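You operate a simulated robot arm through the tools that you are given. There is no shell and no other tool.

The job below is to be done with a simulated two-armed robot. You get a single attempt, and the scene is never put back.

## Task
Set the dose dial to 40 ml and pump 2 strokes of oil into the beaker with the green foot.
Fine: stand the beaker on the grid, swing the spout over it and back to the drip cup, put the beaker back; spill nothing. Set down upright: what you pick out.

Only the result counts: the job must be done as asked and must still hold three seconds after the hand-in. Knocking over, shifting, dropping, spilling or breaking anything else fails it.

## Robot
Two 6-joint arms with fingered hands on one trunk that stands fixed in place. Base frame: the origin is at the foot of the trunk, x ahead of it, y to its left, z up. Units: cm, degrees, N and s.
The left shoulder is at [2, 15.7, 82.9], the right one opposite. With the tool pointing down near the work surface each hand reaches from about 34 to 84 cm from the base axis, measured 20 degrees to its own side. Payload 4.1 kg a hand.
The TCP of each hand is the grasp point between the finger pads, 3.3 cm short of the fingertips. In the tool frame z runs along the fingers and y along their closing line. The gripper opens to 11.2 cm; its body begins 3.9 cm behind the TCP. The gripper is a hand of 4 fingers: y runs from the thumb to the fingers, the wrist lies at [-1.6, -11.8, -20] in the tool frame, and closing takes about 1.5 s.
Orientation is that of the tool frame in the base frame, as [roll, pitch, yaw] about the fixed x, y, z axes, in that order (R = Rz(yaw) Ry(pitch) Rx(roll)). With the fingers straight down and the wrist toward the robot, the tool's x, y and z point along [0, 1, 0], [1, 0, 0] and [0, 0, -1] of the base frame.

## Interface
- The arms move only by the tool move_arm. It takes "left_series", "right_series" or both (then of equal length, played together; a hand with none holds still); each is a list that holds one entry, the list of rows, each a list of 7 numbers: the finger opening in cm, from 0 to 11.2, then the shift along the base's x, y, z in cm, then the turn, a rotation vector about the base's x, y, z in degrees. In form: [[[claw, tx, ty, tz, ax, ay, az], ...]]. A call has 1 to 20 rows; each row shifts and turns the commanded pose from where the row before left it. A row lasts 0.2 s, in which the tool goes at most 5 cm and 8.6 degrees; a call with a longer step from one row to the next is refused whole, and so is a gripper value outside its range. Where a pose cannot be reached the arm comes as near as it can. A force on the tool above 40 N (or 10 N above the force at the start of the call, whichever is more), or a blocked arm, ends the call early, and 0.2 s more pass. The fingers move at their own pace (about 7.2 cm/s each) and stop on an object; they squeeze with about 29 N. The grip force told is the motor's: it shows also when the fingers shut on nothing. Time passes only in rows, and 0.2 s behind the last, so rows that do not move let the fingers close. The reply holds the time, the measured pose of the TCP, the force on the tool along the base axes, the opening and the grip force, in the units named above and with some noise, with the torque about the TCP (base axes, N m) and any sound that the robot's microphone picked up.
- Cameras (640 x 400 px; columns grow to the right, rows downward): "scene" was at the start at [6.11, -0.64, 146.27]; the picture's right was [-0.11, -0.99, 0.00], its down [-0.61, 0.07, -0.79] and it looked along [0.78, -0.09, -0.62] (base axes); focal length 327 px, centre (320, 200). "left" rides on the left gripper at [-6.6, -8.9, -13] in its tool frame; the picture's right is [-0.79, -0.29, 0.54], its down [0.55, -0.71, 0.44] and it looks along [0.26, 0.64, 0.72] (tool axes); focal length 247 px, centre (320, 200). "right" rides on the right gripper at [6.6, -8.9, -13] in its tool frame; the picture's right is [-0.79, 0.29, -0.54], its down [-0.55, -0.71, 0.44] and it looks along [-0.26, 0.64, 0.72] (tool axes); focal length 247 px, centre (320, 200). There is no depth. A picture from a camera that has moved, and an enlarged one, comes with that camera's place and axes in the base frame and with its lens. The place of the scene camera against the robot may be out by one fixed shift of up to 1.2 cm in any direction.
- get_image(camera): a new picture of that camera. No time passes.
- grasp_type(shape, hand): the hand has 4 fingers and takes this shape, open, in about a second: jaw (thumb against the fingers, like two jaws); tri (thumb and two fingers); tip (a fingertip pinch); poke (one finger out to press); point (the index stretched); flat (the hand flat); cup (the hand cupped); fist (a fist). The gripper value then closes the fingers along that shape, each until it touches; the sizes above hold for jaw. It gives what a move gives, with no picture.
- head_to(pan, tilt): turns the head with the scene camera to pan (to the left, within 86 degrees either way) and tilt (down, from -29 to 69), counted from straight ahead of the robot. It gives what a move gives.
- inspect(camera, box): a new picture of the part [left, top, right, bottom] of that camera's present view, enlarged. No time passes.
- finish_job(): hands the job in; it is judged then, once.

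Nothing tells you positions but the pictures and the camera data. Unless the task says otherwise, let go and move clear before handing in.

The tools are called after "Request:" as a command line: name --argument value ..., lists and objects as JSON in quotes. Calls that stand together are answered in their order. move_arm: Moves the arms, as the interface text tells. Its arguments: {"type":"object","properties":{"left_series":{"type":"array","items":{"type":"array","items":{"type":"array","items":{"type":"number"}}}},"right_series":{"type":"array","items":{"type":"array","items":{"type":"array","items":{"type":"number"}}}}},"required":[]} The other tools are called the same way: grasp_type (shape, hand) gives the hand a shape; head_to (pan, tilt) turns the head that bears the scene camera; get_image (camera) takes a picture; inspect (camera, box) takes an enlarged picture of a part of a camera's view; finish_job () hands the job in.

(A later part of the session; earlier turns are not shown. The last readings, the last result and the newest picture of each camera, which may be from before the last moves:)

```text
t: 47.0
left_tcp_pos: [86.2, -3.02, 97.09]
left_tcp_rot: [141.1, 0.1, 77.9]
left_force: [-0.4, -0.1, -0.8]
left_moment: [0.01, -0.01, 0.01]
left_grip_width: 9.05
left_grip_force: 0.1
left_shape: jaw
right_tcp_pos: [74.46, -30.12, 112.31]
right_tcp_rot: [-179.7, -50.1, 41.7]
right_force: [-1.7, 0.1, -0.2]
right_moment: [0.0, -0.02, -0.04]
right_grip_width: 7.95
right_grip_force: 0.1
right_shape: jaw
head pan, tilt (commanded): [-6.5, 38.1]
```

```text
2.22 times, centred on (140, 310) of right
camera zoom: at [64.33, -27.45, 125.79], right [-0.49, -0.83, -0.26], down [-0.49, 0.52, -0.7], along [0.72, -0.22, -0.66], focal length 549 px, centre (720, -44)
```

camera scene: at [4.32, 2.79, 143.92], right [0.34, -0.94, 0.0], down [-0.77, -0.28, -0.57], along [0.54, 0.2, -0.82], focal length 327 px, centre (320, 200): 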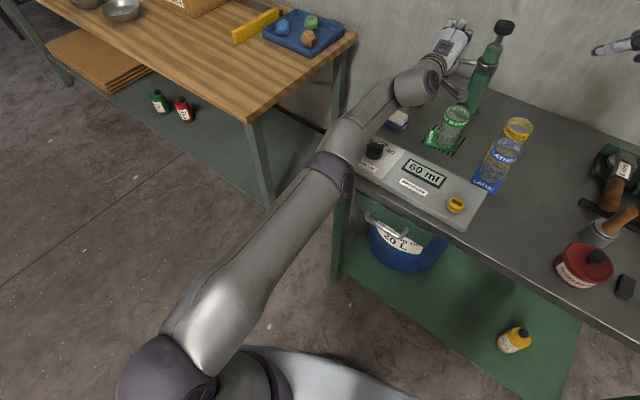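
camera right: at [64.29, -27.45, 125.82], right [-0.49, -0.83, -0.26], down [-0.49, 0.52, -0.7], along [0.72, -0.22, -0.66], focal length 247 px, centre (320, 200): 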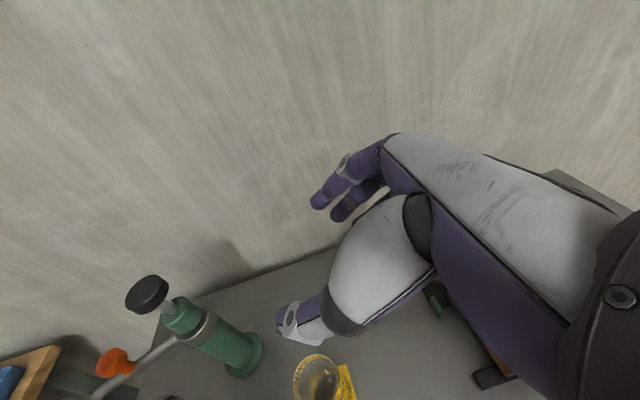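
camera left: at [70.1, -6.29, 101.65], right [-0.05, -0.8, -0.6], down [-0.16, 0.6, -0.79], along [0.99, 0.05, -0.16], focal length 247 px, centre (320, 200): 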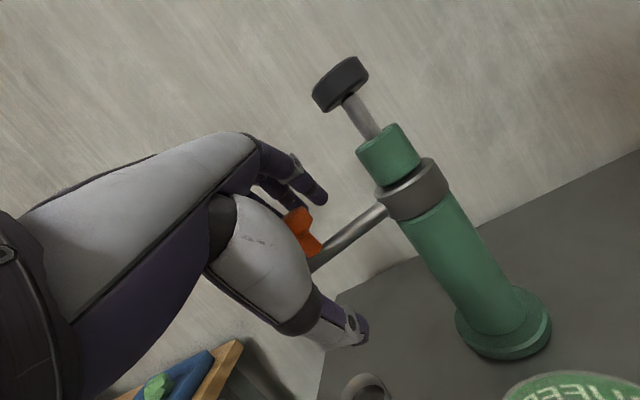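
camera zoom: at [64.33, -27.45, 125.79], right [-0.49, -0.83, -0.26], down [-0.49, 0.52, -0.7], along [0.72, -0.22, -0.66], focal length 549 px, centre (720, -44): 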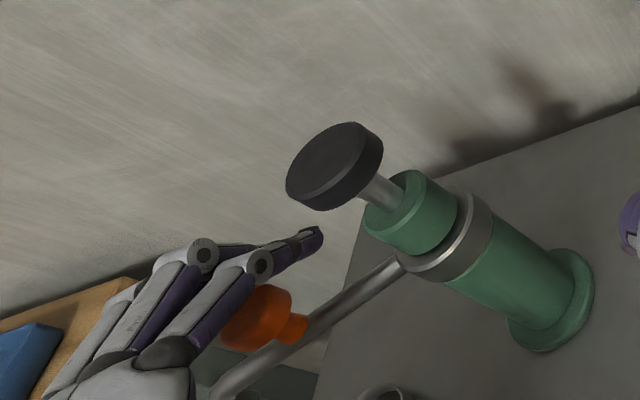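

That works. I'm continuing the pull with the same combination and watching for the spout to start turning.

Request:
move_arm --left_series '[[[9, -0.8, 0, 0.1, 0.52, 2.45, 0], [9, -0.8, 0, 0.1, 0.52, 2.45, 0], [9, -0.8, 0, 0.1, 0.52, 2.45, 0]]]'

Request:
get_image --camera "left"

Request:
inspect --camera "right" --box '[40, 220, 240, 400]'

Request:
inspect --camera "scene" --box '[240, 90, 380, 260]'

```text
t: 47.8
left_tcp_pos: [83.89, -3.04, 97.47]
left_tcp_rot: [148.6, 0.0, 77.9]
left_force: [0.9, 0.0, 0.9]
left_moment: [-0.06, -0.01, -0.02]
left_grip_width: 9.06
left_grip_force: 0.1
left_shape: jaw
right_tcp_pos: [74.49, -30.25, 112.35]
right_tcp_rot: [-179.8, -50.1, 42.0]
right_force: [0.3, 0.2, 0.3]
right_moment: [-0.04, 0.02, 0.01]
right_grip_width: 7.96
right_grip_force: 0.1
right_shape: jaw
head pan, tilt (commanded): [-6.5, 38.1]
```

```text
taken
camera left: at [68.42, -6.45, 103.95], right [-0.13, -0.78, -0.61], down [-0.25, 0.62, -0.74], along [0.96, 0.06, -0.28], focal length 247 px, centre (320, 200)
```

left: 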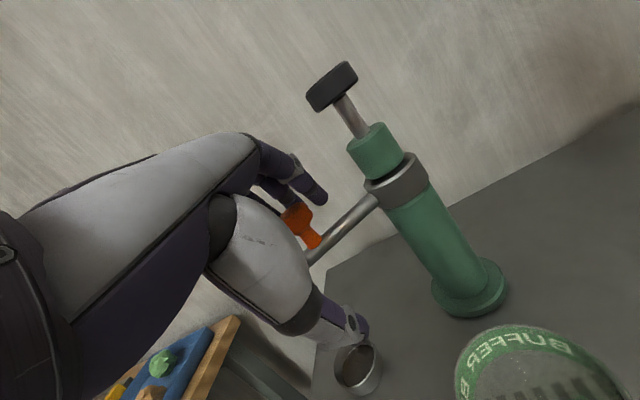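

```text
2.22 times, centred on (140, 310) of right
camera zoom: at [64.33, -27.46, 125.79], right [-0.49, -0.83, -0.26], down [-0.49, 0.52, -0.7], along [0.72, -0.22, -0.66], focal length 549 px, centre (720, -44)
```

zoom: 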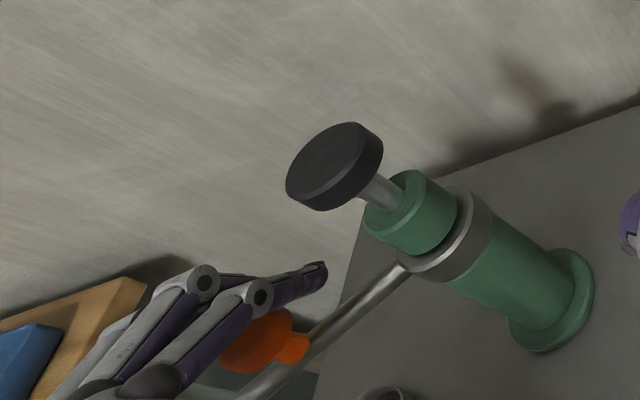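

```text
2.35 times, centred on (310, 175) of scene
camera zoom: at [6.12, -0.64, 146.27], right [-0.11, -0.99, 0.0], down [-0.61, 0.07, -0.79], along [0.78, -0.09, -0.62], focal length 770 px, centre (344, 259)
```

zoom: 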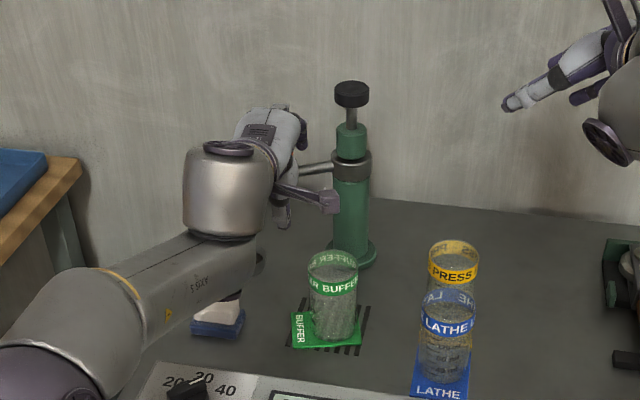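

The spout has started to turn (about 16° so far) with the finger hooked behind the knob. I'm following the arc further.

Request:
move_arm --left_series '[[[9, -1.1, -0.3, 0.12, 0.31, 1.47, 0], [9, -1.15, -0.5, 0.12, 0.31, 1.47, 0], [9, -1.1, -0.65, 0.12, 0.31, 1.47, 0], [9, -1.0, -0.8, 0.12, 0.31, 1.47, 0]]]'

Request:
get_image --camera "left"

Request:
inspect --camera "right" --box '[40, 220, 240, 400]'

Request:
inspect --camera "scene" --box '[240, 90, 380, 260]'

```text
t: 48.8
left_tcp_pos: [79.51, -5.34, 97.96]
left_tcp_rot: [154.5, 0.0, 78.0]
left_force: [0.4, 0.1, 0.5]
left_moment: [0.02, 0.02, -0.04]
left_grip_width: 9.02
left_grip_force: 0.0
left_shape: jaw
right_tcp_pos: [74.38, -30.17, 112.38]
right_tcp_rot: [-179.7, -50.0, 41.8]
right_force: [0.2, -0.4, -0.1]
right_moment: [0.02, -0.03, -0.05]
right_grip_width: 7.96
right_grip_force: 0.0
right_shape: jaw
head pan, tilt (commanded): [-6.5, 38.1]
```

```text
taken
camera left: at [64.84, -8.86, 105.9], right [-0.19, -0.77, -0.61], down [-0.33, 0.64, -0.7], along [0.92, 0.07, -0.38], focal length 247 px, centre (320, 200)
```

left: 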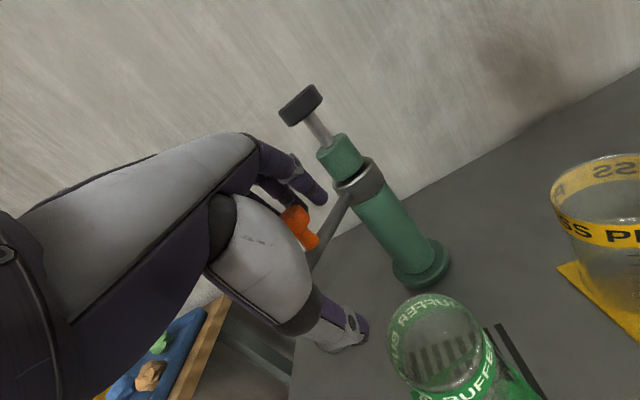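

```text
2.22 times, centred on (140, 310) of right
camera zoom: at [64.33, -27.45, 125.8], right [-0.49, -0.83, -0.26], down [-0.49, 0.52, -0.7], along [0.72, -0.22, -0.66], focal length 549 px, centre (720, -44)
```

zoom: 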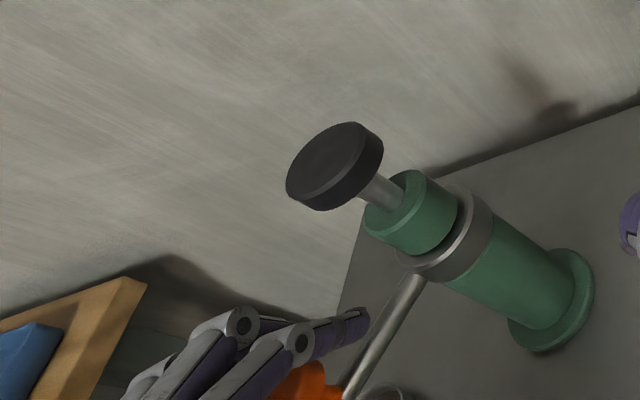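

```text
2.35 times, centred on (310, 175) of scene
camera zoom: at [6.12, -0.64, 146.27], right [-0.11, -0.99, 0.0], down [-0.61, 0.07, -0.79], along [0.78, -0.09, -0.62], focal length 770 px, centre (344, 259)
```

zoom: 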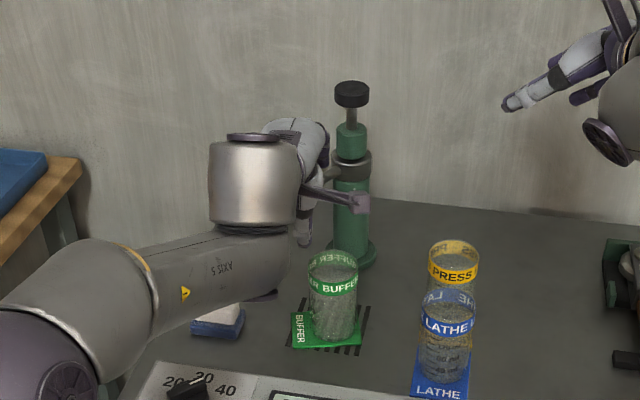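

The spout is at about 136° now, tracking well. I'm continuing toward about 160°, shifting the hand a little extra to the right so the thumb stays clear of the spout's end.

Request:
move_arm --left_series '[[[9, -0.85, -1.4, 0.05, 0, 0, 0], [9, -0.7, -1.5, 0.05, 0, 0, 0]]]'

Request:
get_image --camera "left"

Request:
inspect --camera "scene" --box '[240, 90, 380, 260]'

Request:
get_image --camera "right"

```text
t: 49.4
left_tcp_pos: [77.97, -8.3, 98.1]
left_tcp_rot: [154.5, 0.0, 78.1]
left_force: [-0.6, 0.1, 0.1]
left_moment: [-0.04, -0.02, 0.02]
left_grip_width: 9.04
left_grip_force: 0.0
left_shape: jaw
right_tcp_pos: [74.53, -30.28, 112.33]
right_tcp_rot: [-179.7, -50.1, 41.9]
right_force: [0.3, -0.1, 0.0]
right_moment: [-0.03, 0.0, 0.02]
right_grip_width: 7.96
right_grip_force: 0.1
right_shape: jaw
head pan, tilt (commanded): [-6.5, 38.1]
```

```text
taken
camera left: at [63.22, -11.83, 105.99], right [-0.19, -0.77, -0.61], down [-0.33, 0.64, -0.7], along [0.92, 0.07, -0.37], focal length 247 px, centre (320, 200)
```

left: 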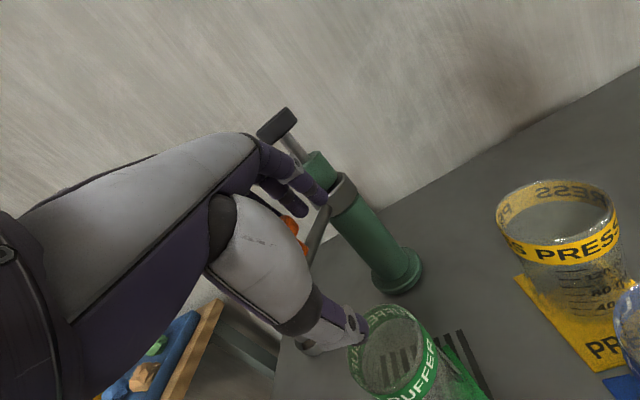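

```text
2.35 times, centred on (310, 175) of scene
camera zoom: at [6.12, -0.63, 146.27], right [-0.11, -0.99, 0.0], down [-0.61, 0.07, -0.79], along [0.78, -0.09, -0.62], focal length 770 px, centre (344, 259)
```

zoom: 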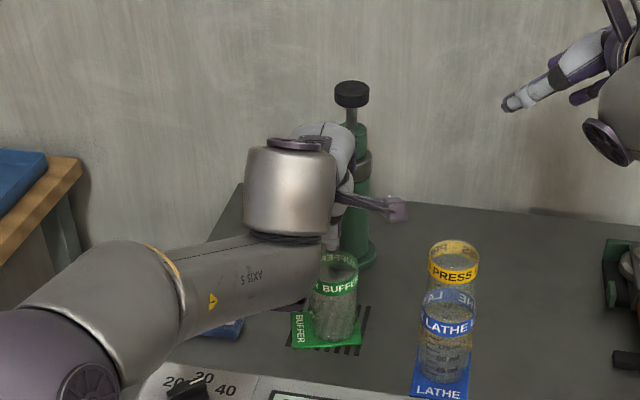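

```text
taken
camera right: at [64.33, -27.45, 125.8], right [-0.49, -0.83, -0.26], down [-0.49, 0.52, -0.7], along [0.72, -0.22, -0.66], focal length 247 px, centre (320, 200)
```

right: 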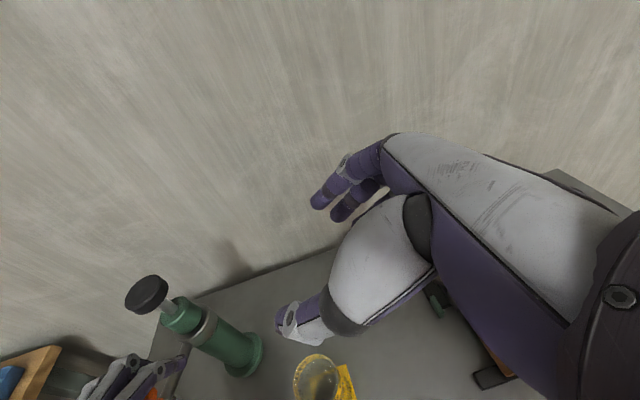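

I'm zooming in on the knob and tube in the left view to read the angle.

Request:
inspect --camera "left" --box '[240, 90, 440, 390]'

Request:
inspect --camera "right" --box '[80, 260, 280, 400]'

```text
1.33 times, centred on (340, 240) of left
camera zoom: at [63.22, -11.83, 105.99], right [-0.19, -0.77, -0.61], down [-0.33, 0.64, -0.7], along [0.92, 0.07, -0.37], focal length 329 px, centre (293, 147)
```

zoom: 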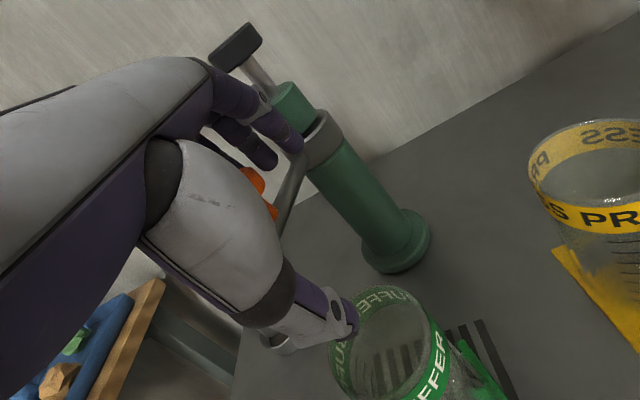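

```text
2.86 times, centred on (180, 330) of right
camera zoom: at [64.33, -27.45, 125.8], right [-0.49, -0.83, -0.26], down [-0.49, 0.52, -0.7], along [0.72, -0.22, -0.66], focal length 706 px, centre (720, -171)
```

zoom: 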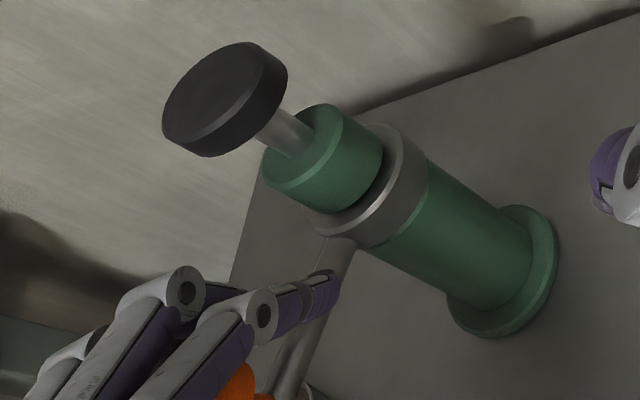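

The spout tip is now at about (76.8, -2.9), i.e. about 144°; it needs about 16° more to be over the beaker at (75.3, -7.5). I'm continuing.

Request:
move_arm --left_series '[[[9, -0.7, -1.2, 0, 0, 0, 0], [9, -0.6, -1.2, 0, 0, 0, 0], [9, -0.4, -1.1, 0, 0, 0, 0]]]'

Request:
inspect --camera "left" --box '[240, 90, 440, 390]'

Request:
inspect --camera "right" --box '[80, 260, 280, 400]'

Request:
inspect --camera "scene" --box '[240, 90, 380, 260]'

```text
t: 50.2
left_tcp_pos: [76.32, -11.7, 98.1]
left_tcp_rot: [154.4, 0.0, 78.0]
left_force: [1.3, -0.3, 0.1]
left_moment: [-0.03, -0.01, -0.06]
left_grip_width: 9.04
left_grip_force: 0.1
left_shape: jaw
right_tcp_pos: [74.53, -30.31, 112.4]
right_tcp_rot: [-179.7, -50.1, 41.7]
right_force: [0.8, -0.3, 0.4]
right_moment: [-0.02, -0.03, -0.04]
right_grip_width: 7.94
right_grip_force: 0.1
right_shape: jaw
head pan, tilt (commanded): [-6.5, 38.1]
```

```text
1.33 times, centred on (340, 240) of left
camera zoom: at [61.57, -15.32, 105.94], right [-0.19, -0.77, -0.61], down [-0.33, 0.64, -0.7], along [0.92, 0.07, -0.37], focal length 329 px, centre (293, 147)
```

zoom: 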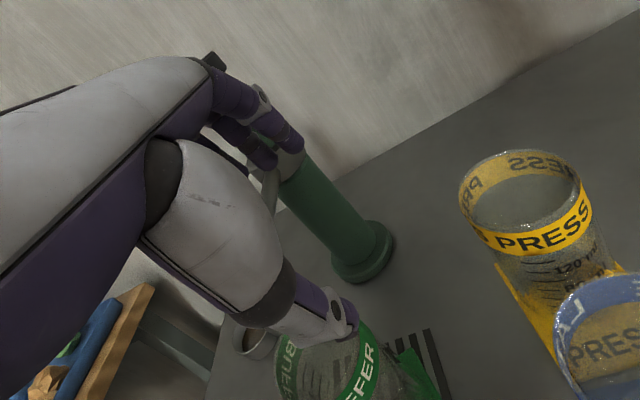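

```text
2.86 times, centred on (180, 330) of right
camera zoom: at [64.33, -27.45, 125.8], right [-0.49, -0.83, -0.26], down [-0.49, 0.52, -0.7], along [0.72, -0.22, -0.66], focal length 706 px, centre (720, -171)
```

zoom: 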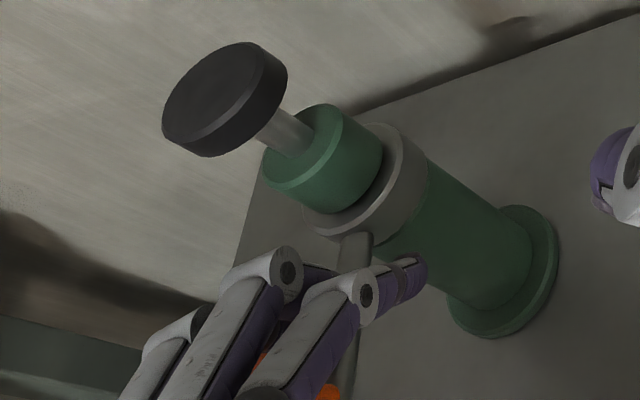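

```text
2.35 times, centred on (310, 175) of scene
camera zoom: at [6.12, -0.63, 146.27], right [-0.11, -0.99, 0.0], down [-0.61, 0.07, -0.79], along [0.78, -0.09, -0.62], focal length 770 px, centre (344, 259)
```

zoom: 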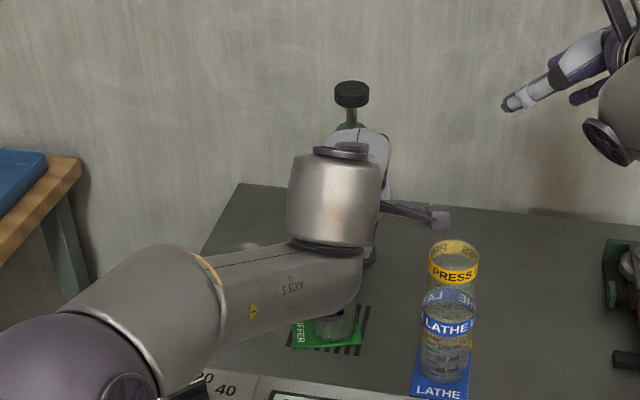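

The spout now points at roughly 165°, over the beaker. I'm raising the left hand straight up off the knob and then backing away to check.

Request:
move_arm --left_series '[[[9, 0.2, 0, 1.2, 0, 0, 0], [9, 0, 0, 1.5, 0, 0, 0], [9, -0.3, 0, 1.5, 0, 0, 0], [9, -0.8, 0, 1.5, 0, 0, 0], [9, -1.2, 0.3, 1.2, 0, 0, 0], [9, -2, 1.0, 0.8, 0, 0, 0], [9, -2, 2.0, 0.5, 0, 0, 0], [9, -2, 2.5, 0.5, 0, 0, 0], [9, -2, 2.5, 0.5, 0, 0, 0]]]'

Request:
get_image --camera "left"

Request:
get_image --camera "scene"

Request:
inspect --camera "right" --box '[60, 240, 340, 400]'

```text
t: 52.2
left_tcp_pos: [65.99, -3.44, 107.56]
left_tcp_rot: [154.6, 0.1, 77.8]
left_force: [0.4, -0.3, -0.5]
left_moment: [0.03, -0.02, 0.03]
left_grip_width: 9.02
left_grip_force: 0.0
left_shape: jaw
right_tcp_pos: [74.48, -30.26, 112.33]
right_tcp_rot: [-179.7, -50.1, 41.7]
right_force: [0.0, -0.5, -0.2]
right_moment: [0.03, -0.03, 0.05]
right_grip_width: 7.98
right_grip_force: 0.1
right_shape: jaw
head pan, tilt (commanded): [-6.5, 38.1]
```

```text
taken
camera left: at [51.38, -6.98, 115.26], right [-0.19, -0.77, -0.61], down [-0.33, 0.64, -0.7], along [0.92, 0.07, -0.37], focal length 247 px, centre (320, 200)
```

left: 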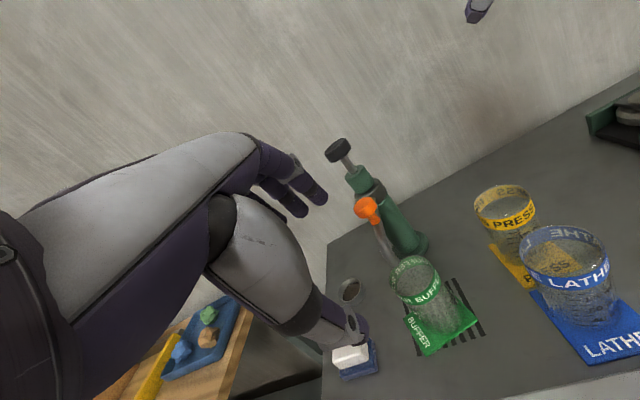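

```text
taken
camera scene: at [6.14, -0.68, 146.27], right [-0.11, -0.99, 0.0], down [-0.61, 0.07, -0.79], along [0.78, -0.09, -0.62], focal length 327 px, centre (320, 200)
```

scene: 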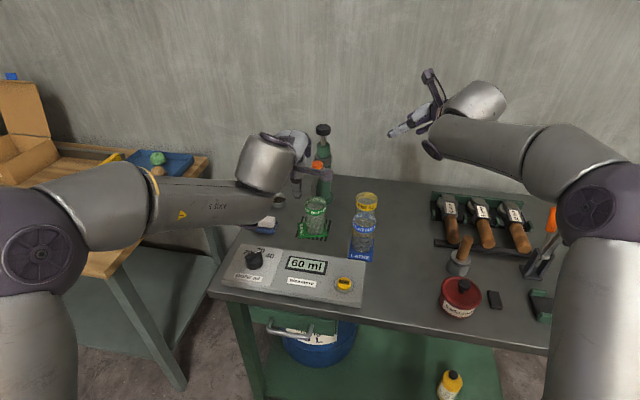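

```text
2.29 times, centred on (200, 320) of right
camera zoom: at [64.34, -27.5, 125.78], right [-0.49, -0.83, -0.26], down [-0.49, 0.52, -0.7], along [0.72, -0.22, -0.66], focal length 564 px, centre (594, -74)
```

zoom: 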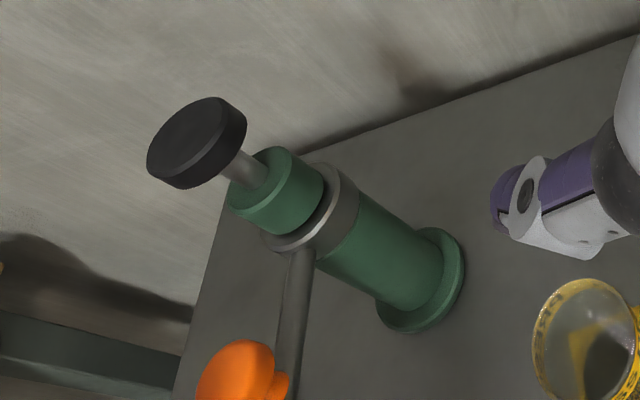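

The hand is clear and the spout has swung over. I'm zooming to see whether its tip is over the beaker's mouth.

Request:
inspect --camera "left" --box '[320, 130, 500, 360]'

Request:
inspect --camera "scene" --box '[270, 115, 390, 265]'

```text
1.74 times, centred on (410, 245) of left
camera zoom: at [51.38, -6.98, 115.26], right [-0.19, -0.77, -0.61], down [-0.33, 0.64, -0.7], along [0.92, 0.07, -0.37], focal length 430 px, centre (164, 122)
```

zoom: 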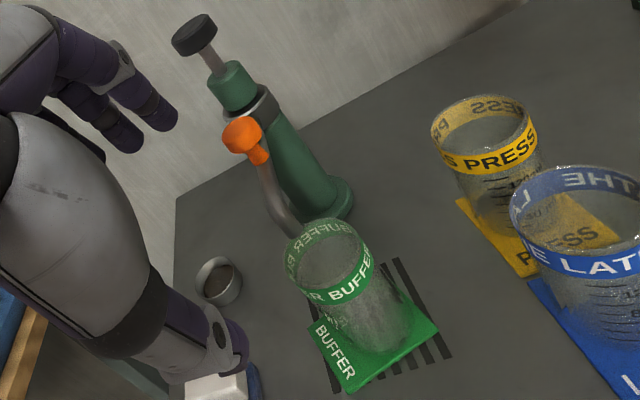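

```text
2.67 times, centred on (330, 190) of scene
camera zoom: at [6.14, -0.68, 146.27], right [-0.11, -0.99, 0.0], down [-0.61, 0.07, -0.79], along [0.78, -0.09, -0.62], focal length 873 px, centre (293, 227)
```

zoom: 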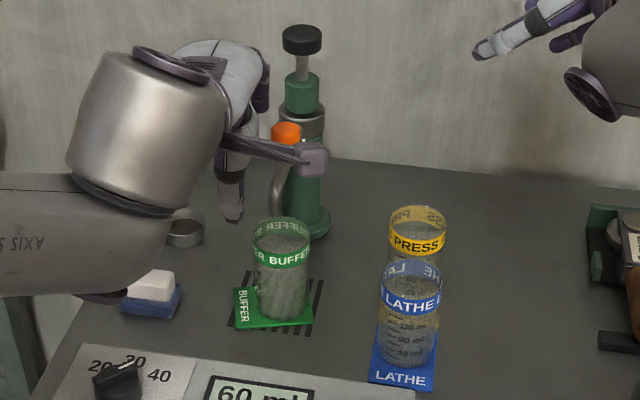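

The tip looks about 1.5–2 cm off the beaker's centre (toward the pump and left). Before pumping I want a second viewpoint, so I'm moving the left hand sideways to triangulate the tip against the beaker rim.

Request:
move_arm --left_series '[[[9, -1.2, 2.6, 0, 0, 0, 0], [9, -1.2, 2.6, 0, 0, 0, 0], [9, -1.2, 2.6, 0, 0, 0, 0], [9, -1.2, 2.6, 0, 0, 0, 0], [9, -1.2, 2.6, 0, 0, 0, 0]]]'

Request:
get_image --camera "left"

Request:
inspect --camera "scene" --box '[270, 115, 390, 265]'

```text
t: 53.4
left_tcp_pos: [60.1, 9.62, 107.31]
left_tcp_rot: [154.5, 0.1, 77.9]
left_force: [0.5, -0.3, 0.8]
left_moment: [0.0, -0.02, 0.02]
left_grip_width: 9.03
left_grip_force: 0.0
left_shape: jaw
right_tcp_pos: [74.36, -30.25, 112.33]
right_tcp_rot: [-179.7, -50.2, 41.7]
right_force: [0.2, -0.7, -0.5]
right_moment: [0.04, 0.0, 0.02]
right_grip_width: 7.95
right_grip_force: 0.0
right_shape: jaw
head pan, tilt (commanded): [-6.5, 38.1]
```

```text
taken
camera left: at [45.45, 6.09, 115.2], right [-0.19, -0.77, -0.61], down [-0.33, 0.64, -0.7], along [0.92, 0.07, -0.37], focal length 247 px, centre (320, 200)
```

left: 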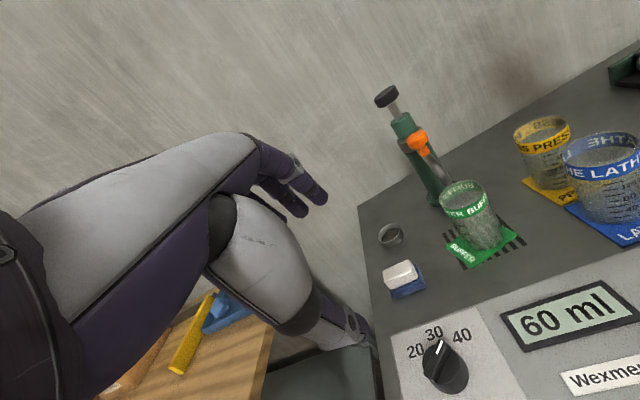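

```text
2.67 times, centred on (330, 190) of scene
camera zoom: at [6.13, -0.68, 146.27], right [-0.11, -0.99, 0.0], down [-0.61, 0.07, -0.79], along [0.78, -0.09, -0.62], focal length 873 px, centre (293, 227)
```

zoom: 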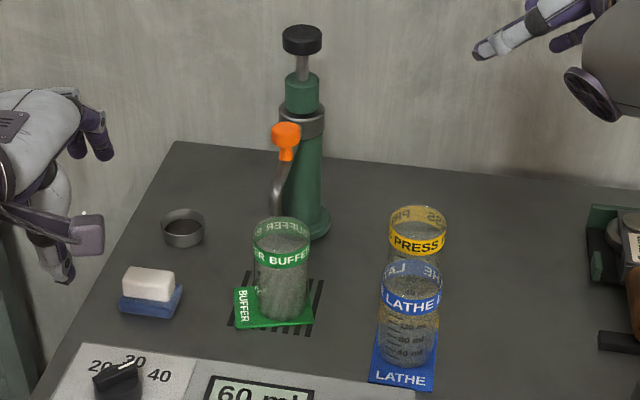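

Request:
inspect --camera "left" --box '[400, 110, 530, 280]'

Request:
inspect --camera "scene" --box '[295, 150, 355, 220]'

```text
2.35 times, centred on (465, 195) of left
camera zoom: at [45.45, 6.09, 115.2], right [-0.19, -0.77, -0.61], down [-0.33, 0.64, -0.7], along [0.92, 0.07, -0.37], focal length 581 px, centre (-21, 212)
```

zoom: 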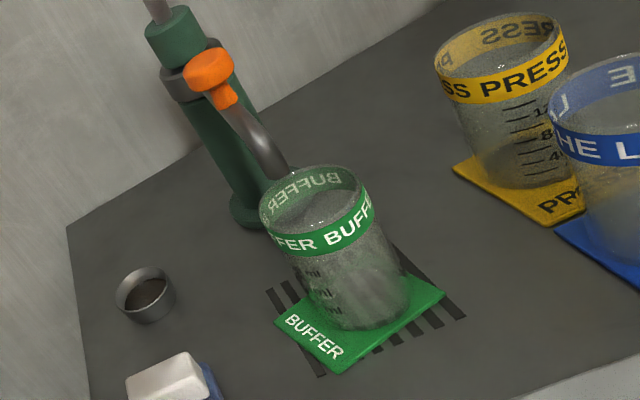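

```text
5.71 times, centred on (325, 185) of scene
camera zoom: at [6.13, -0.68, 146.27], right [-0.11, -0.99, 0.0], down [-0.61, 0.07, -0.79], along [0.78, -0.09, -0.62], focal length 1871 px, centre (291, 286)
```

zoom: 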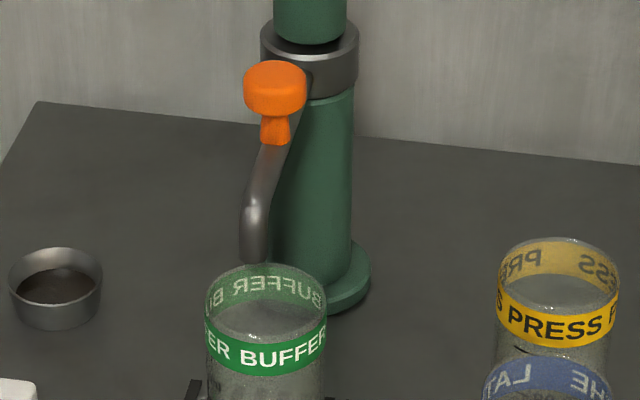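

The views agree that the tip sits about 0.8 cm from the beaker's centre and well above the rim, which is good. Next I turn the right hand to point forward and down with closed fingertips, to press the pump head at about (89, -11.6, top z ≈ 105.4).

Request:
move_arm --right_series '[[[6, 0.4, 0.6, 0.5, -7.44, -2.23, 3.46], [5, 0.4, 0.6, 0.5, -7.44, -2.23, 3.46], [4, 0.4, 0.6, 0.5, -7.44, -2.23, 3.46], [3, 0.4, 0.6, 0.5, -7.44, -2.23, 3.46], [2, 0.4, 0.6, 0.3, -7.44, -2.23, 3.46], [1, 0.4, 0.6, 0.2, -7.44, -2.23, 3.46], [0, 0.4, 0.6, 0.2, -7.44, -2.23, 3.46], [0, 0.4, 0.6, 0.2, -7.44, -2.23, 3.46]]]'

Request:
get_image --camera "right"

Request:
get_image --camera "scene"

```text
t: 55.2
left_tcp_pos: [60.04, 9.7, 107.29]
left_tcp_rot: [154.5, 0.0, 78.0]
left_force: [0.2, 0.1, -1.1]
left_moment: [-0.01, -0.02, 0.02]
left_grip_width: 9.03
left_grip_force: 0.0
left_shape: jaw
right_tcp_pos: [78.82, -24.64, 117.52]
right_tcp_rot: [139.0, 0.3, 92.1]
right_force: [-0.2, 0.0, -0.1]
right_moment: [0.03, -0.03, -0.02]
right_grip_width: 0.0
right_grip_force: 28.7
right_shape: jaw
right hand out of reach, approached as far as the arm can: row 7, 8
head pan, tilt (commanded): [-6.5, 38.1]
```

```text
taken
camera right: at [63.3, -18.82, 121.52], right [-0.11, -0.79, 0.6], down [-0.23, -0.57, -0.79], along [0.97, -0.22, -0.12], focal length 247 px, centre (320, 200)
```

right: 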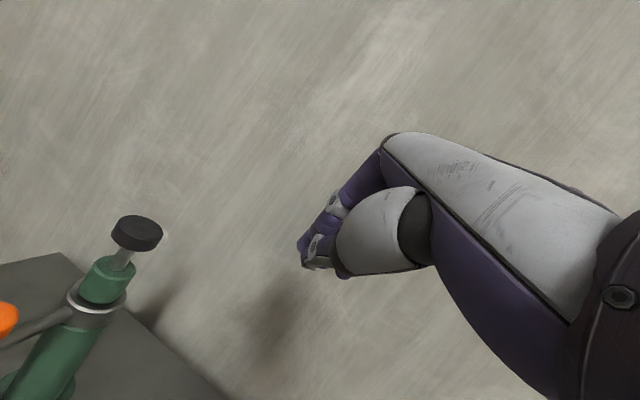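

```text
taken
camera scene: at [6.09, -0.63, 146.27], right [-0.11, -0.99, 0.0], down [-0.61, 0.07, -0.79], along [0.78, -0.09, -0.62], focal length 327 px, centre (320, 200)
```

scene: 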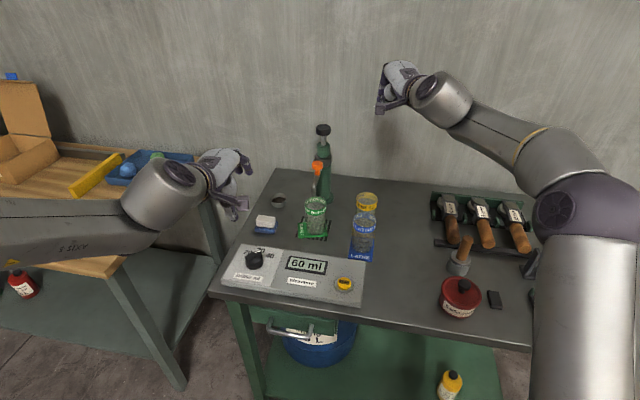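

The closed right hand is oriented as planned. I'm moving it to just in front of and above the pump head.

Request:
move_arm --right_series '[[[0, 0.8, 2.4, -1.0, 0, 0, 0], [0, 0.8, 2.4, -1.1, 0, 0, 0], [0, 0.8, 2.4, -1.1, 0, 0, 0], [0, 0.8, 2.4, -1.1, 0, 0, 0], [0, 0.4, 2.4, -1.1, 0, 0, 0]]]'

Request:
get_image --camera "right"

Request:
get_image --camera "left"

Request:
inspect --camera "scene" --box '[260, 80, 420, 240]'

```text
t: 56.4
left_tcp_pos: [60.1, 9.57, 107.45]
left_tcp_rot: [154.6, 0.0, 78.1]
left_force: [-0.7, -0.6, 0.2]
left_moment: [-0.03, 0.02, 0.04]
left_grip_width: 9.04
left_grip_force: 0.2
left_shape: jaw
right_tcp_pos: [82.37, -12.81, 112.2]
right_tcp_rot: [138.3, -0.1, 92.9]
right_force: [0.2, 0.3, 0.2]
right_moment: [0.03, 0.03, 0.01]
right_grip_width: 0.0
right_grip_force: 28.7
right_shape: jaw
head pan, tilt (commanded): [-6.5, 38.1]
```

```text
taken
camera right: at [66.81, -6.97, 116.05], right [-0.11, -0.8, 0.59], down [-0.21, -0.56, -0.8], along [0.97, -0.21, -0.11], focal length 247 px, centre (320, 200)
```

right: 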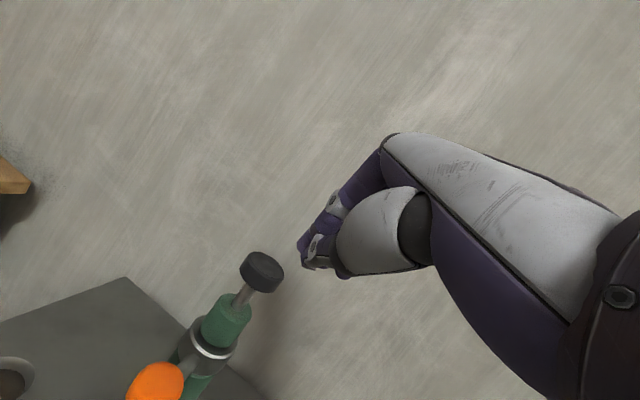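

```text
taken
camera left: at [45.45, 6.07, 115.21], right [-0.19, -0.77, -0.61], down [-0.33, 0.64, -0.7], along [0.92, 0.07, -0.37], focal length 247 px, centre (320, 200)
```

left: 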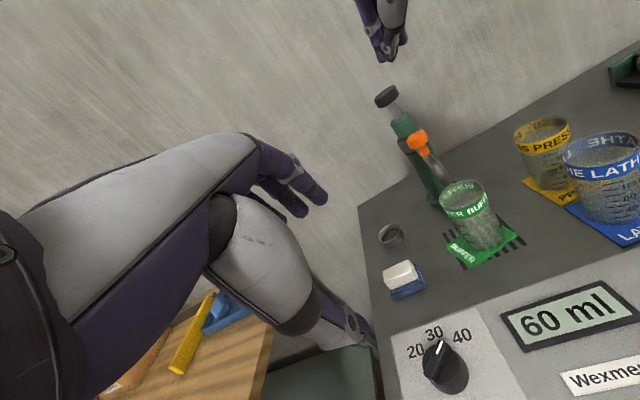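

```text
2.50 times, centred on (340, 160) of scene
camera zoom: at [6.09, -0.67, 146.27], right [-0.11, -0.99, 0.0], down [-0.61, 0.07, -0.79], along [0.78, -0.09, -0.62], focal length 818 px, centre (270, 300)
```

zoom: 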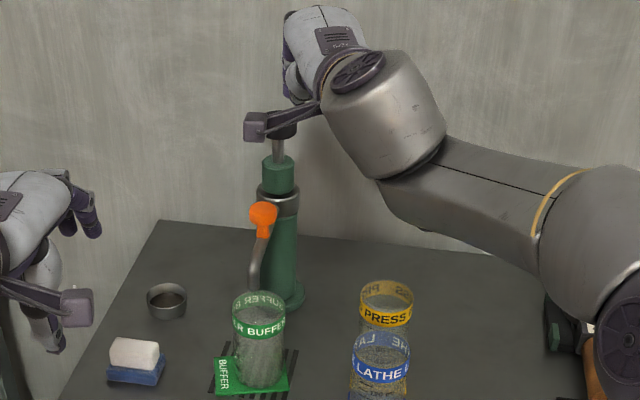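

The tips are about 3 cm short of and above the head. I'm moving forward-down to just above it.

Request:
move_arm --right_series '[[[0, 1.1, 0.5, -0.8, 0, 0, 0], [0, 1.1, 0.5, -0.9, 0, 0, 0], [0, 1.0, 0.4, -0.9, 0, 0, 0]]]'

Request:
get_image --camera "right"

Request:
inspect --camera "left" --box '[320, 20, 520, 220]'

Request:
inspect --camera "scene" --box '[260, 80, 420, 240]'

```text
t: 57.2
left_tcp_pos: [60.15, 9.66, 107.26]
left_tcp_rot: [154.5, -0.1, 78.0]
left_force: [-0.4, -0.2, 0.7]
left_moment: [0.05, -0.06, -0.02]
left_grip_width: 9.04
left_grip_force: 0.0
left_shape: jaw
right_tcp_pos: [85.5, -11.36, 109.67]
right_tcp_rot: [138.2, -0.1, 92.8]
right_force: [0.2, 0.2, 0.2]
right_moment: [-0.02, -0.02, -0.01]
right_grip_width: 0.0
right_grip_force: 28.9
right_shape: jaw
head pan, tilt (commanded): [-6.5, 38.1]
```

```text
taken
camera right: at [69.95, -5.56, 113.47], right [-0.1, -0.8, 0.59], down [-0.21, -0.56, -0.8], along [0.97, -0.21, -0.11], focal length 247 px, centre (320, 200)
```

right: 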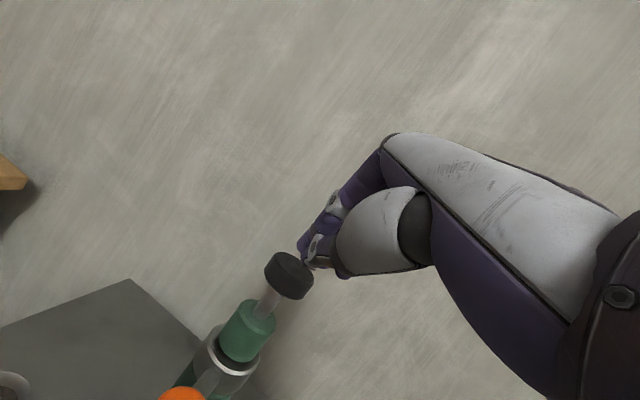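

```text
2.00 times, centred on (420, 120) of left
camera zoom: at [45.45, 6.09, 115.21], right [-0.19, -0.77, -0.61], down [-0.33, 0.64, -0.7], along [0.92, 0.07, -0.37], focal length 494 px, centre (120, 360)
```

zoom: 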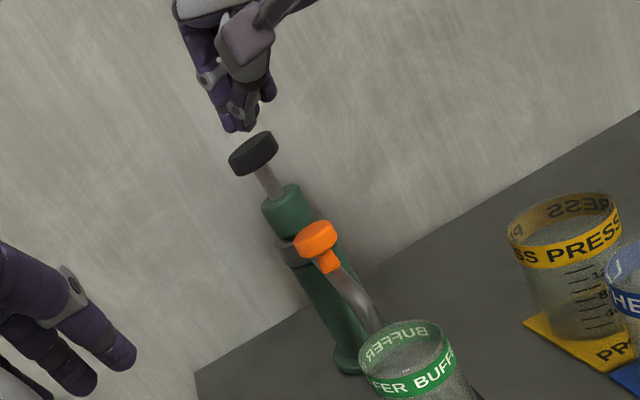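

```text
2.50 times, centred on (340, 160) of scene
camera zoom: at [6.09, -0.65, 146.27], right [-0.11, -0.99, 0.0], down [-0.61, 0.07, -0.79], along [0.78, -0.09, -0.62], focal length 818 px, centre (270, 300)
```

zoom: 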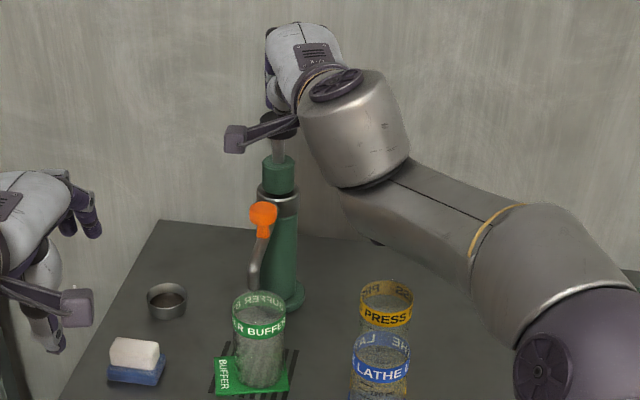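

The tips are right above the head, about 1.4 cm nearer than its centre. I'm pressing down in small steps and watching force and sound.

Request:
move_arm --right_series '[[[0, 0.2, 0, -0.7, 0, 0.5, 0], [0, 0.2, 0, -0.7, 0, 0.7, 0], [0, 0.0, 0, -0.7, 0, 0.7, 0]]]'

Request:
inspect --camera "left" --box '[320, 20, 520, 220]'

Request:
get_image --camera "right"

```text
t: 58.0
left_tcp_pos: [60.19, 9.71, 107.33]
left_tcp_rot: [154.4, 0.0, 78.0]
left_force: [0.3, -0.1, 0.1]
left_moment: [0.0, -0.01, 0.01]
left_grip_width: 9.06
left_grip_force: 0.1
left_shape: jaw
right_tcp_pos: [85.96, -11.29, 107.59]
right_tcp_rot: [140.0, -0.1, 92.8]
right_force: [0.5, 0.4, 4.0]
right_moment: [0.02, -0.08, 0.01]
right_grip_width: 0.02
right_grip_force: 29.0
right_shape: jaw
head pan, tilt (commanded): [-6.5, 38.1]
```

```text
2.00 times, centred on (420, 120) of left
camera zoom: at [45.45, 6.1, 115.21], right [-0.19, -0.77, -0.61], down [-0.33, 0.64, -0.7], along [0.92, 0.07, -0.37], focal length 494 px, centre (120, 360)
```

zoom: 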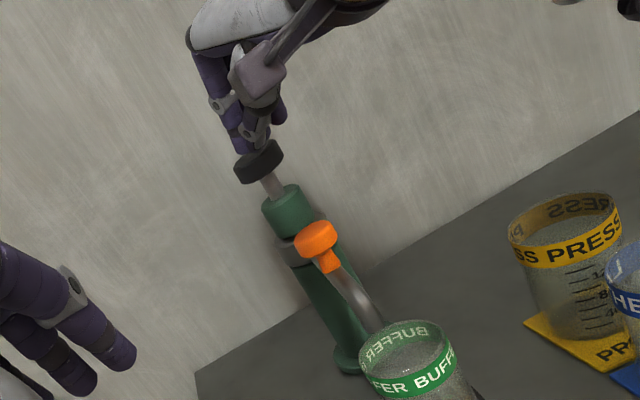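

```text
taken
camera right: at [70.5, -5.56, 111.91], right [-0.09, -0.8, 0.6], down [-0.24, -0.56, -0.79], along [0.97, -0.21, -0.14], focal length 247 px, centre (320, 200)
```

right: 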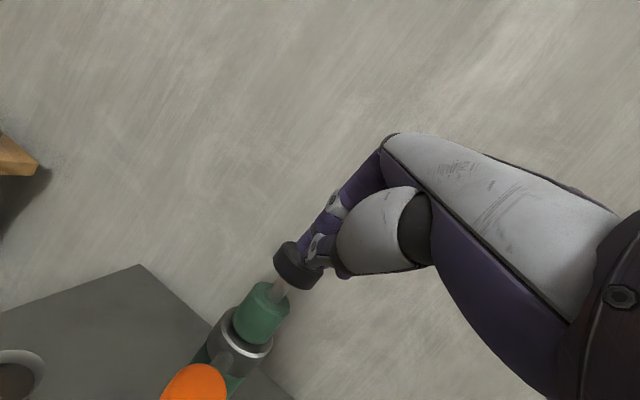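

The plunger is going down at about 4 N. I'm pressing on toward the bottom of the stroke.

Request:
move_arm --right_series '[[[0, 0, 0, -0.6, 0, 0.7, 0], [0, 0, 0, -0.6, 0, 0.7, 0], [0, 0, 0, -0.6, 0, 0.7, 0]]]'

Request:
inspect --camera "left" --box '[320, 20, 520, 220]'

Request:
inspect --camera "scene" --box '[240, 140, 400, 300]'

```text
t: 58.8
left_tcp_pos: [60.11, 9.64, 107.25]
left_tcp_rot: [154.5, 0.0, 78.0]
left_force: [0.3, -0.2, -1.0]
left_moment: [-0.02, 0.0, -0.03]
left_grip_width: 9.02
left_grip_force: 0.2
left_shape: jaw
right_tcp_pos: [85.97, -11.43, 105.82]
right_tcp_rot: [142.3, -0.2, 92.8]
right_force: [0.0, 0.5, 9.4]
right_moment: [0.06, -0.15, 0.03]
right_grip_width: 0.02
right_grip_force: 29.4
right_shape: jaw
head pan, tilt (commanded): [-6.5, 38.1]
```

```text
2.00 times, centred on (420, 120) of left
camera zoom: at [45.43, 6.1, 115.21], right [-0.19, -0.77, -0.61], down [-0.33, 0.64, -0.7], along [0.93, 0.07, -0.37], focal length 494 px, centre (120, 360)
```

zoom: 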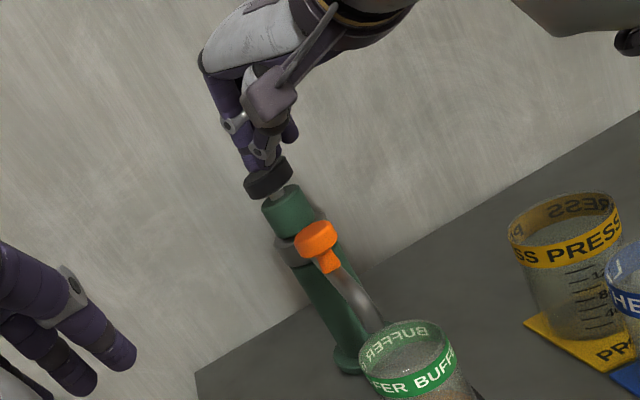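

```text
2.50 times, centred on (320, 220) of scene
camera zoom: at [6.07, -0.64, 146.27], right [-0.11, -0.99, 0.0], down [-0.61, 0.07, -0.79], along [0.78, -0.09, -0.62], focal length 818 px, centre (320, 150)
```

zoom: 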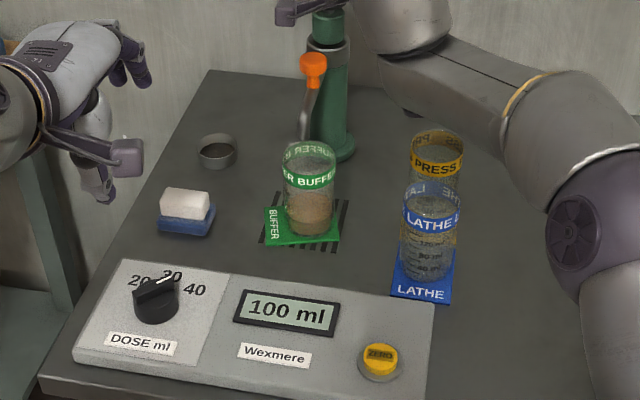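

The display rose from 60 to 100 ml and oil shows in the beaker, so the first 40 ml stroke is done. I'm letting the plunger rise fully.

Request:
move_arm --right_series '[[[0, 0, 0.05, 0.6, 0, -0.7, 0], [0, 0, 0.05, 0.6, 0, -0.7, 0], [0, 0, 0.05, 0.6, 0, -0.7, 0], [0, 0, 0, 0.7, 0, -0.7, 0], [0, -0.2, 0, 0.7, 0, -0.7, 0], [0, -0.2, 0, 0.8, 0, -0.5, 0]]]'

Request:
inspect --camera "left" --box '[320, 20, 520, 220]'

Request:
inspect --camera "scene" --box '[240, 140, 400, 300]'

Request:
get_image --camera "right"

```text
t: 60.2
left_tcp_pos: [60.1, 9.71, 107.37]
left_tcp_rot: [154.5, -0.1, 78.0]
left_force: [-0.4, 0.2, 0.3]
left_moment: [0.01, 0.0, 0.0]
left_grip_width: 9.03
left_grip_force: 0.0
left_shape: jaw
right_tcp_pos: [85.41, -11.12, 109.74]
right_tcp_rot: [138.4, -0.1, 92.8]
right_force: [1.0, 0.7, -0.9]
right_moment: [0.01, -0.03, -0.01]
right_grip_width: 0.02
right_grip_force: 29.2
right_shape: jaw
head pan, tilt (commanded): [-6.5, 38.1]
```

```text
2.00 times, centred on (420, 120) of left
camera zoom: at [45.47, 6.1, 115.2], right [-0.19, -0.77, -0.61], down [-0.33, 0.64, -0.7], along [0.92, 0.07, -0.37], focal length 494 px, centre (120, 360)
```

zoom: 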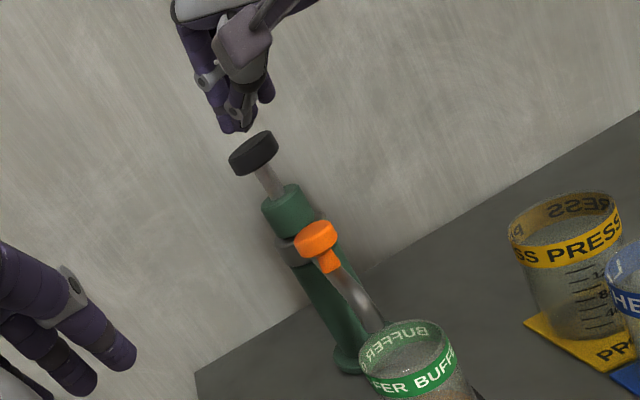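

```text
2.50 times, centred on (320, 220) of scene
camera zoom: at [6.12, -0.65, 146.27], right [-0.11, -0.99, 0.0], down [-0.61, 0.07, -0.79], along [0.78, -0.09, -0.62], focal length 818 px, centre (320, 150)
```

zoom: 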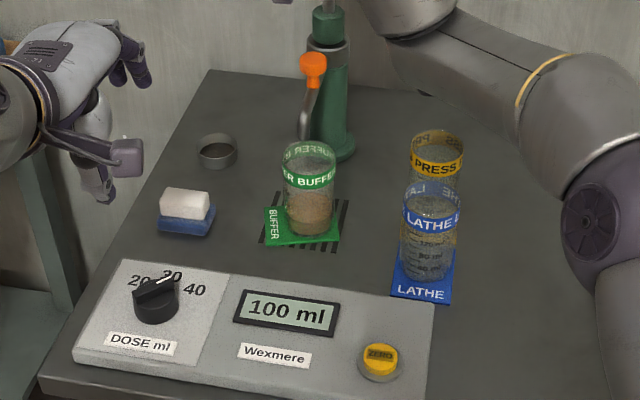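

```text
taken
camera right: at [69.98, -5.39, 113.45], right [-0.1, -0.8, 0.59], down [-0.21, -0.56, -0.8], along [0.97, -0.21, -0.11], focal length 247 px, centre (320, 200)
```

right: 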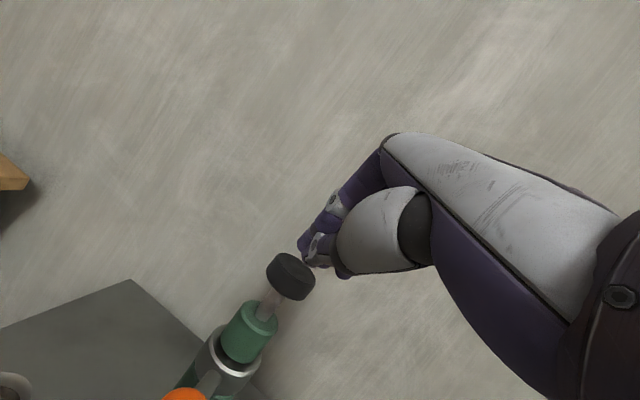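

The plunger is back at the top. I'm making the second stroke the same way.

Request:
move_arm --right_series '[[[0, 0.2, -0.05, -0.7, 0, 0.5, 0], [0, 0.2, -0.05, -0.7, 0, 0.7, 0], [0, 0.1, 0, -0.7, 0, 0.7, 0], [0, 0, 0, -0.6, 0, 0.7, 0], [0, 0, 0, -0.6, 0, 0.7, 0], [0, 0, 0, -0.6, 0, 0.7, 0]]]'

Request:
inspect --camera "scene" --box '[240, 140, 400, 300]'

Request:
inspect --camera "left" --box '[320, 20, 520, 220]'

```text
t: 61.6
left_tcp_pos: [60.15, 9.63, 107.32]
left_tcp_rot: [154.4, 0.0, 78.1]
left_force: [0.3, -0.3, -0.4]
left_moment: [0.0, -0.01, 0.03]
left_grip_width: 9.06
left_grip_force: 0.0
left_shape: jaw
right_tcp_pos: [86.03, -11.44, 105.95]
right_tcp_rot: [142.2, -0.2, 92.7]
right_force: [1.9, 1.2, 9.4]
right_moment: [0.04, -0.19, 0.0]
right_grip_width: 0.01
right_grip_force: 29.0
right_shape: jaw
head pan, tilt (commanded): [-6.5, 38.1]
```

```text
2.50 times, centred on (320, 220) of scene
camera zoom: at [6.08, -0.64, 146.27], right [-0.11, -0.99, 0.0], down [-0.61, 0.07, -0.79], along [0.78, -0.09, -0.62], focal length 818 px, centre (320, 150)
```

zoom: 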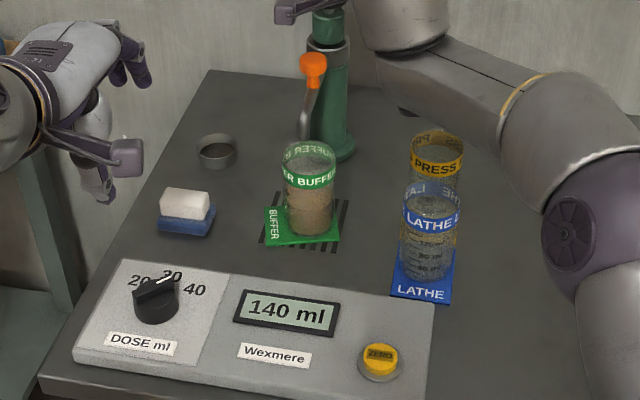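

```text
2.00 times, centred on (420, 120) of left
camera zoom: at [45.44, 6.1, 115.21], right [-0.19, -0.77, -0.61], down [-0.33, 0.64, -0.7], along [0.92, 0.07, -0.37], focal length 494 px, centre (120, 360)
```

zoom: 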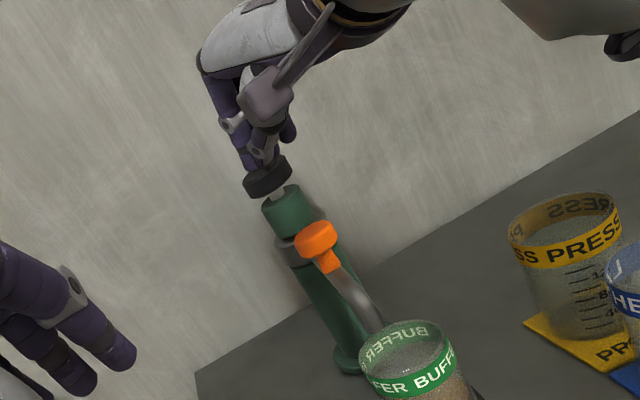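

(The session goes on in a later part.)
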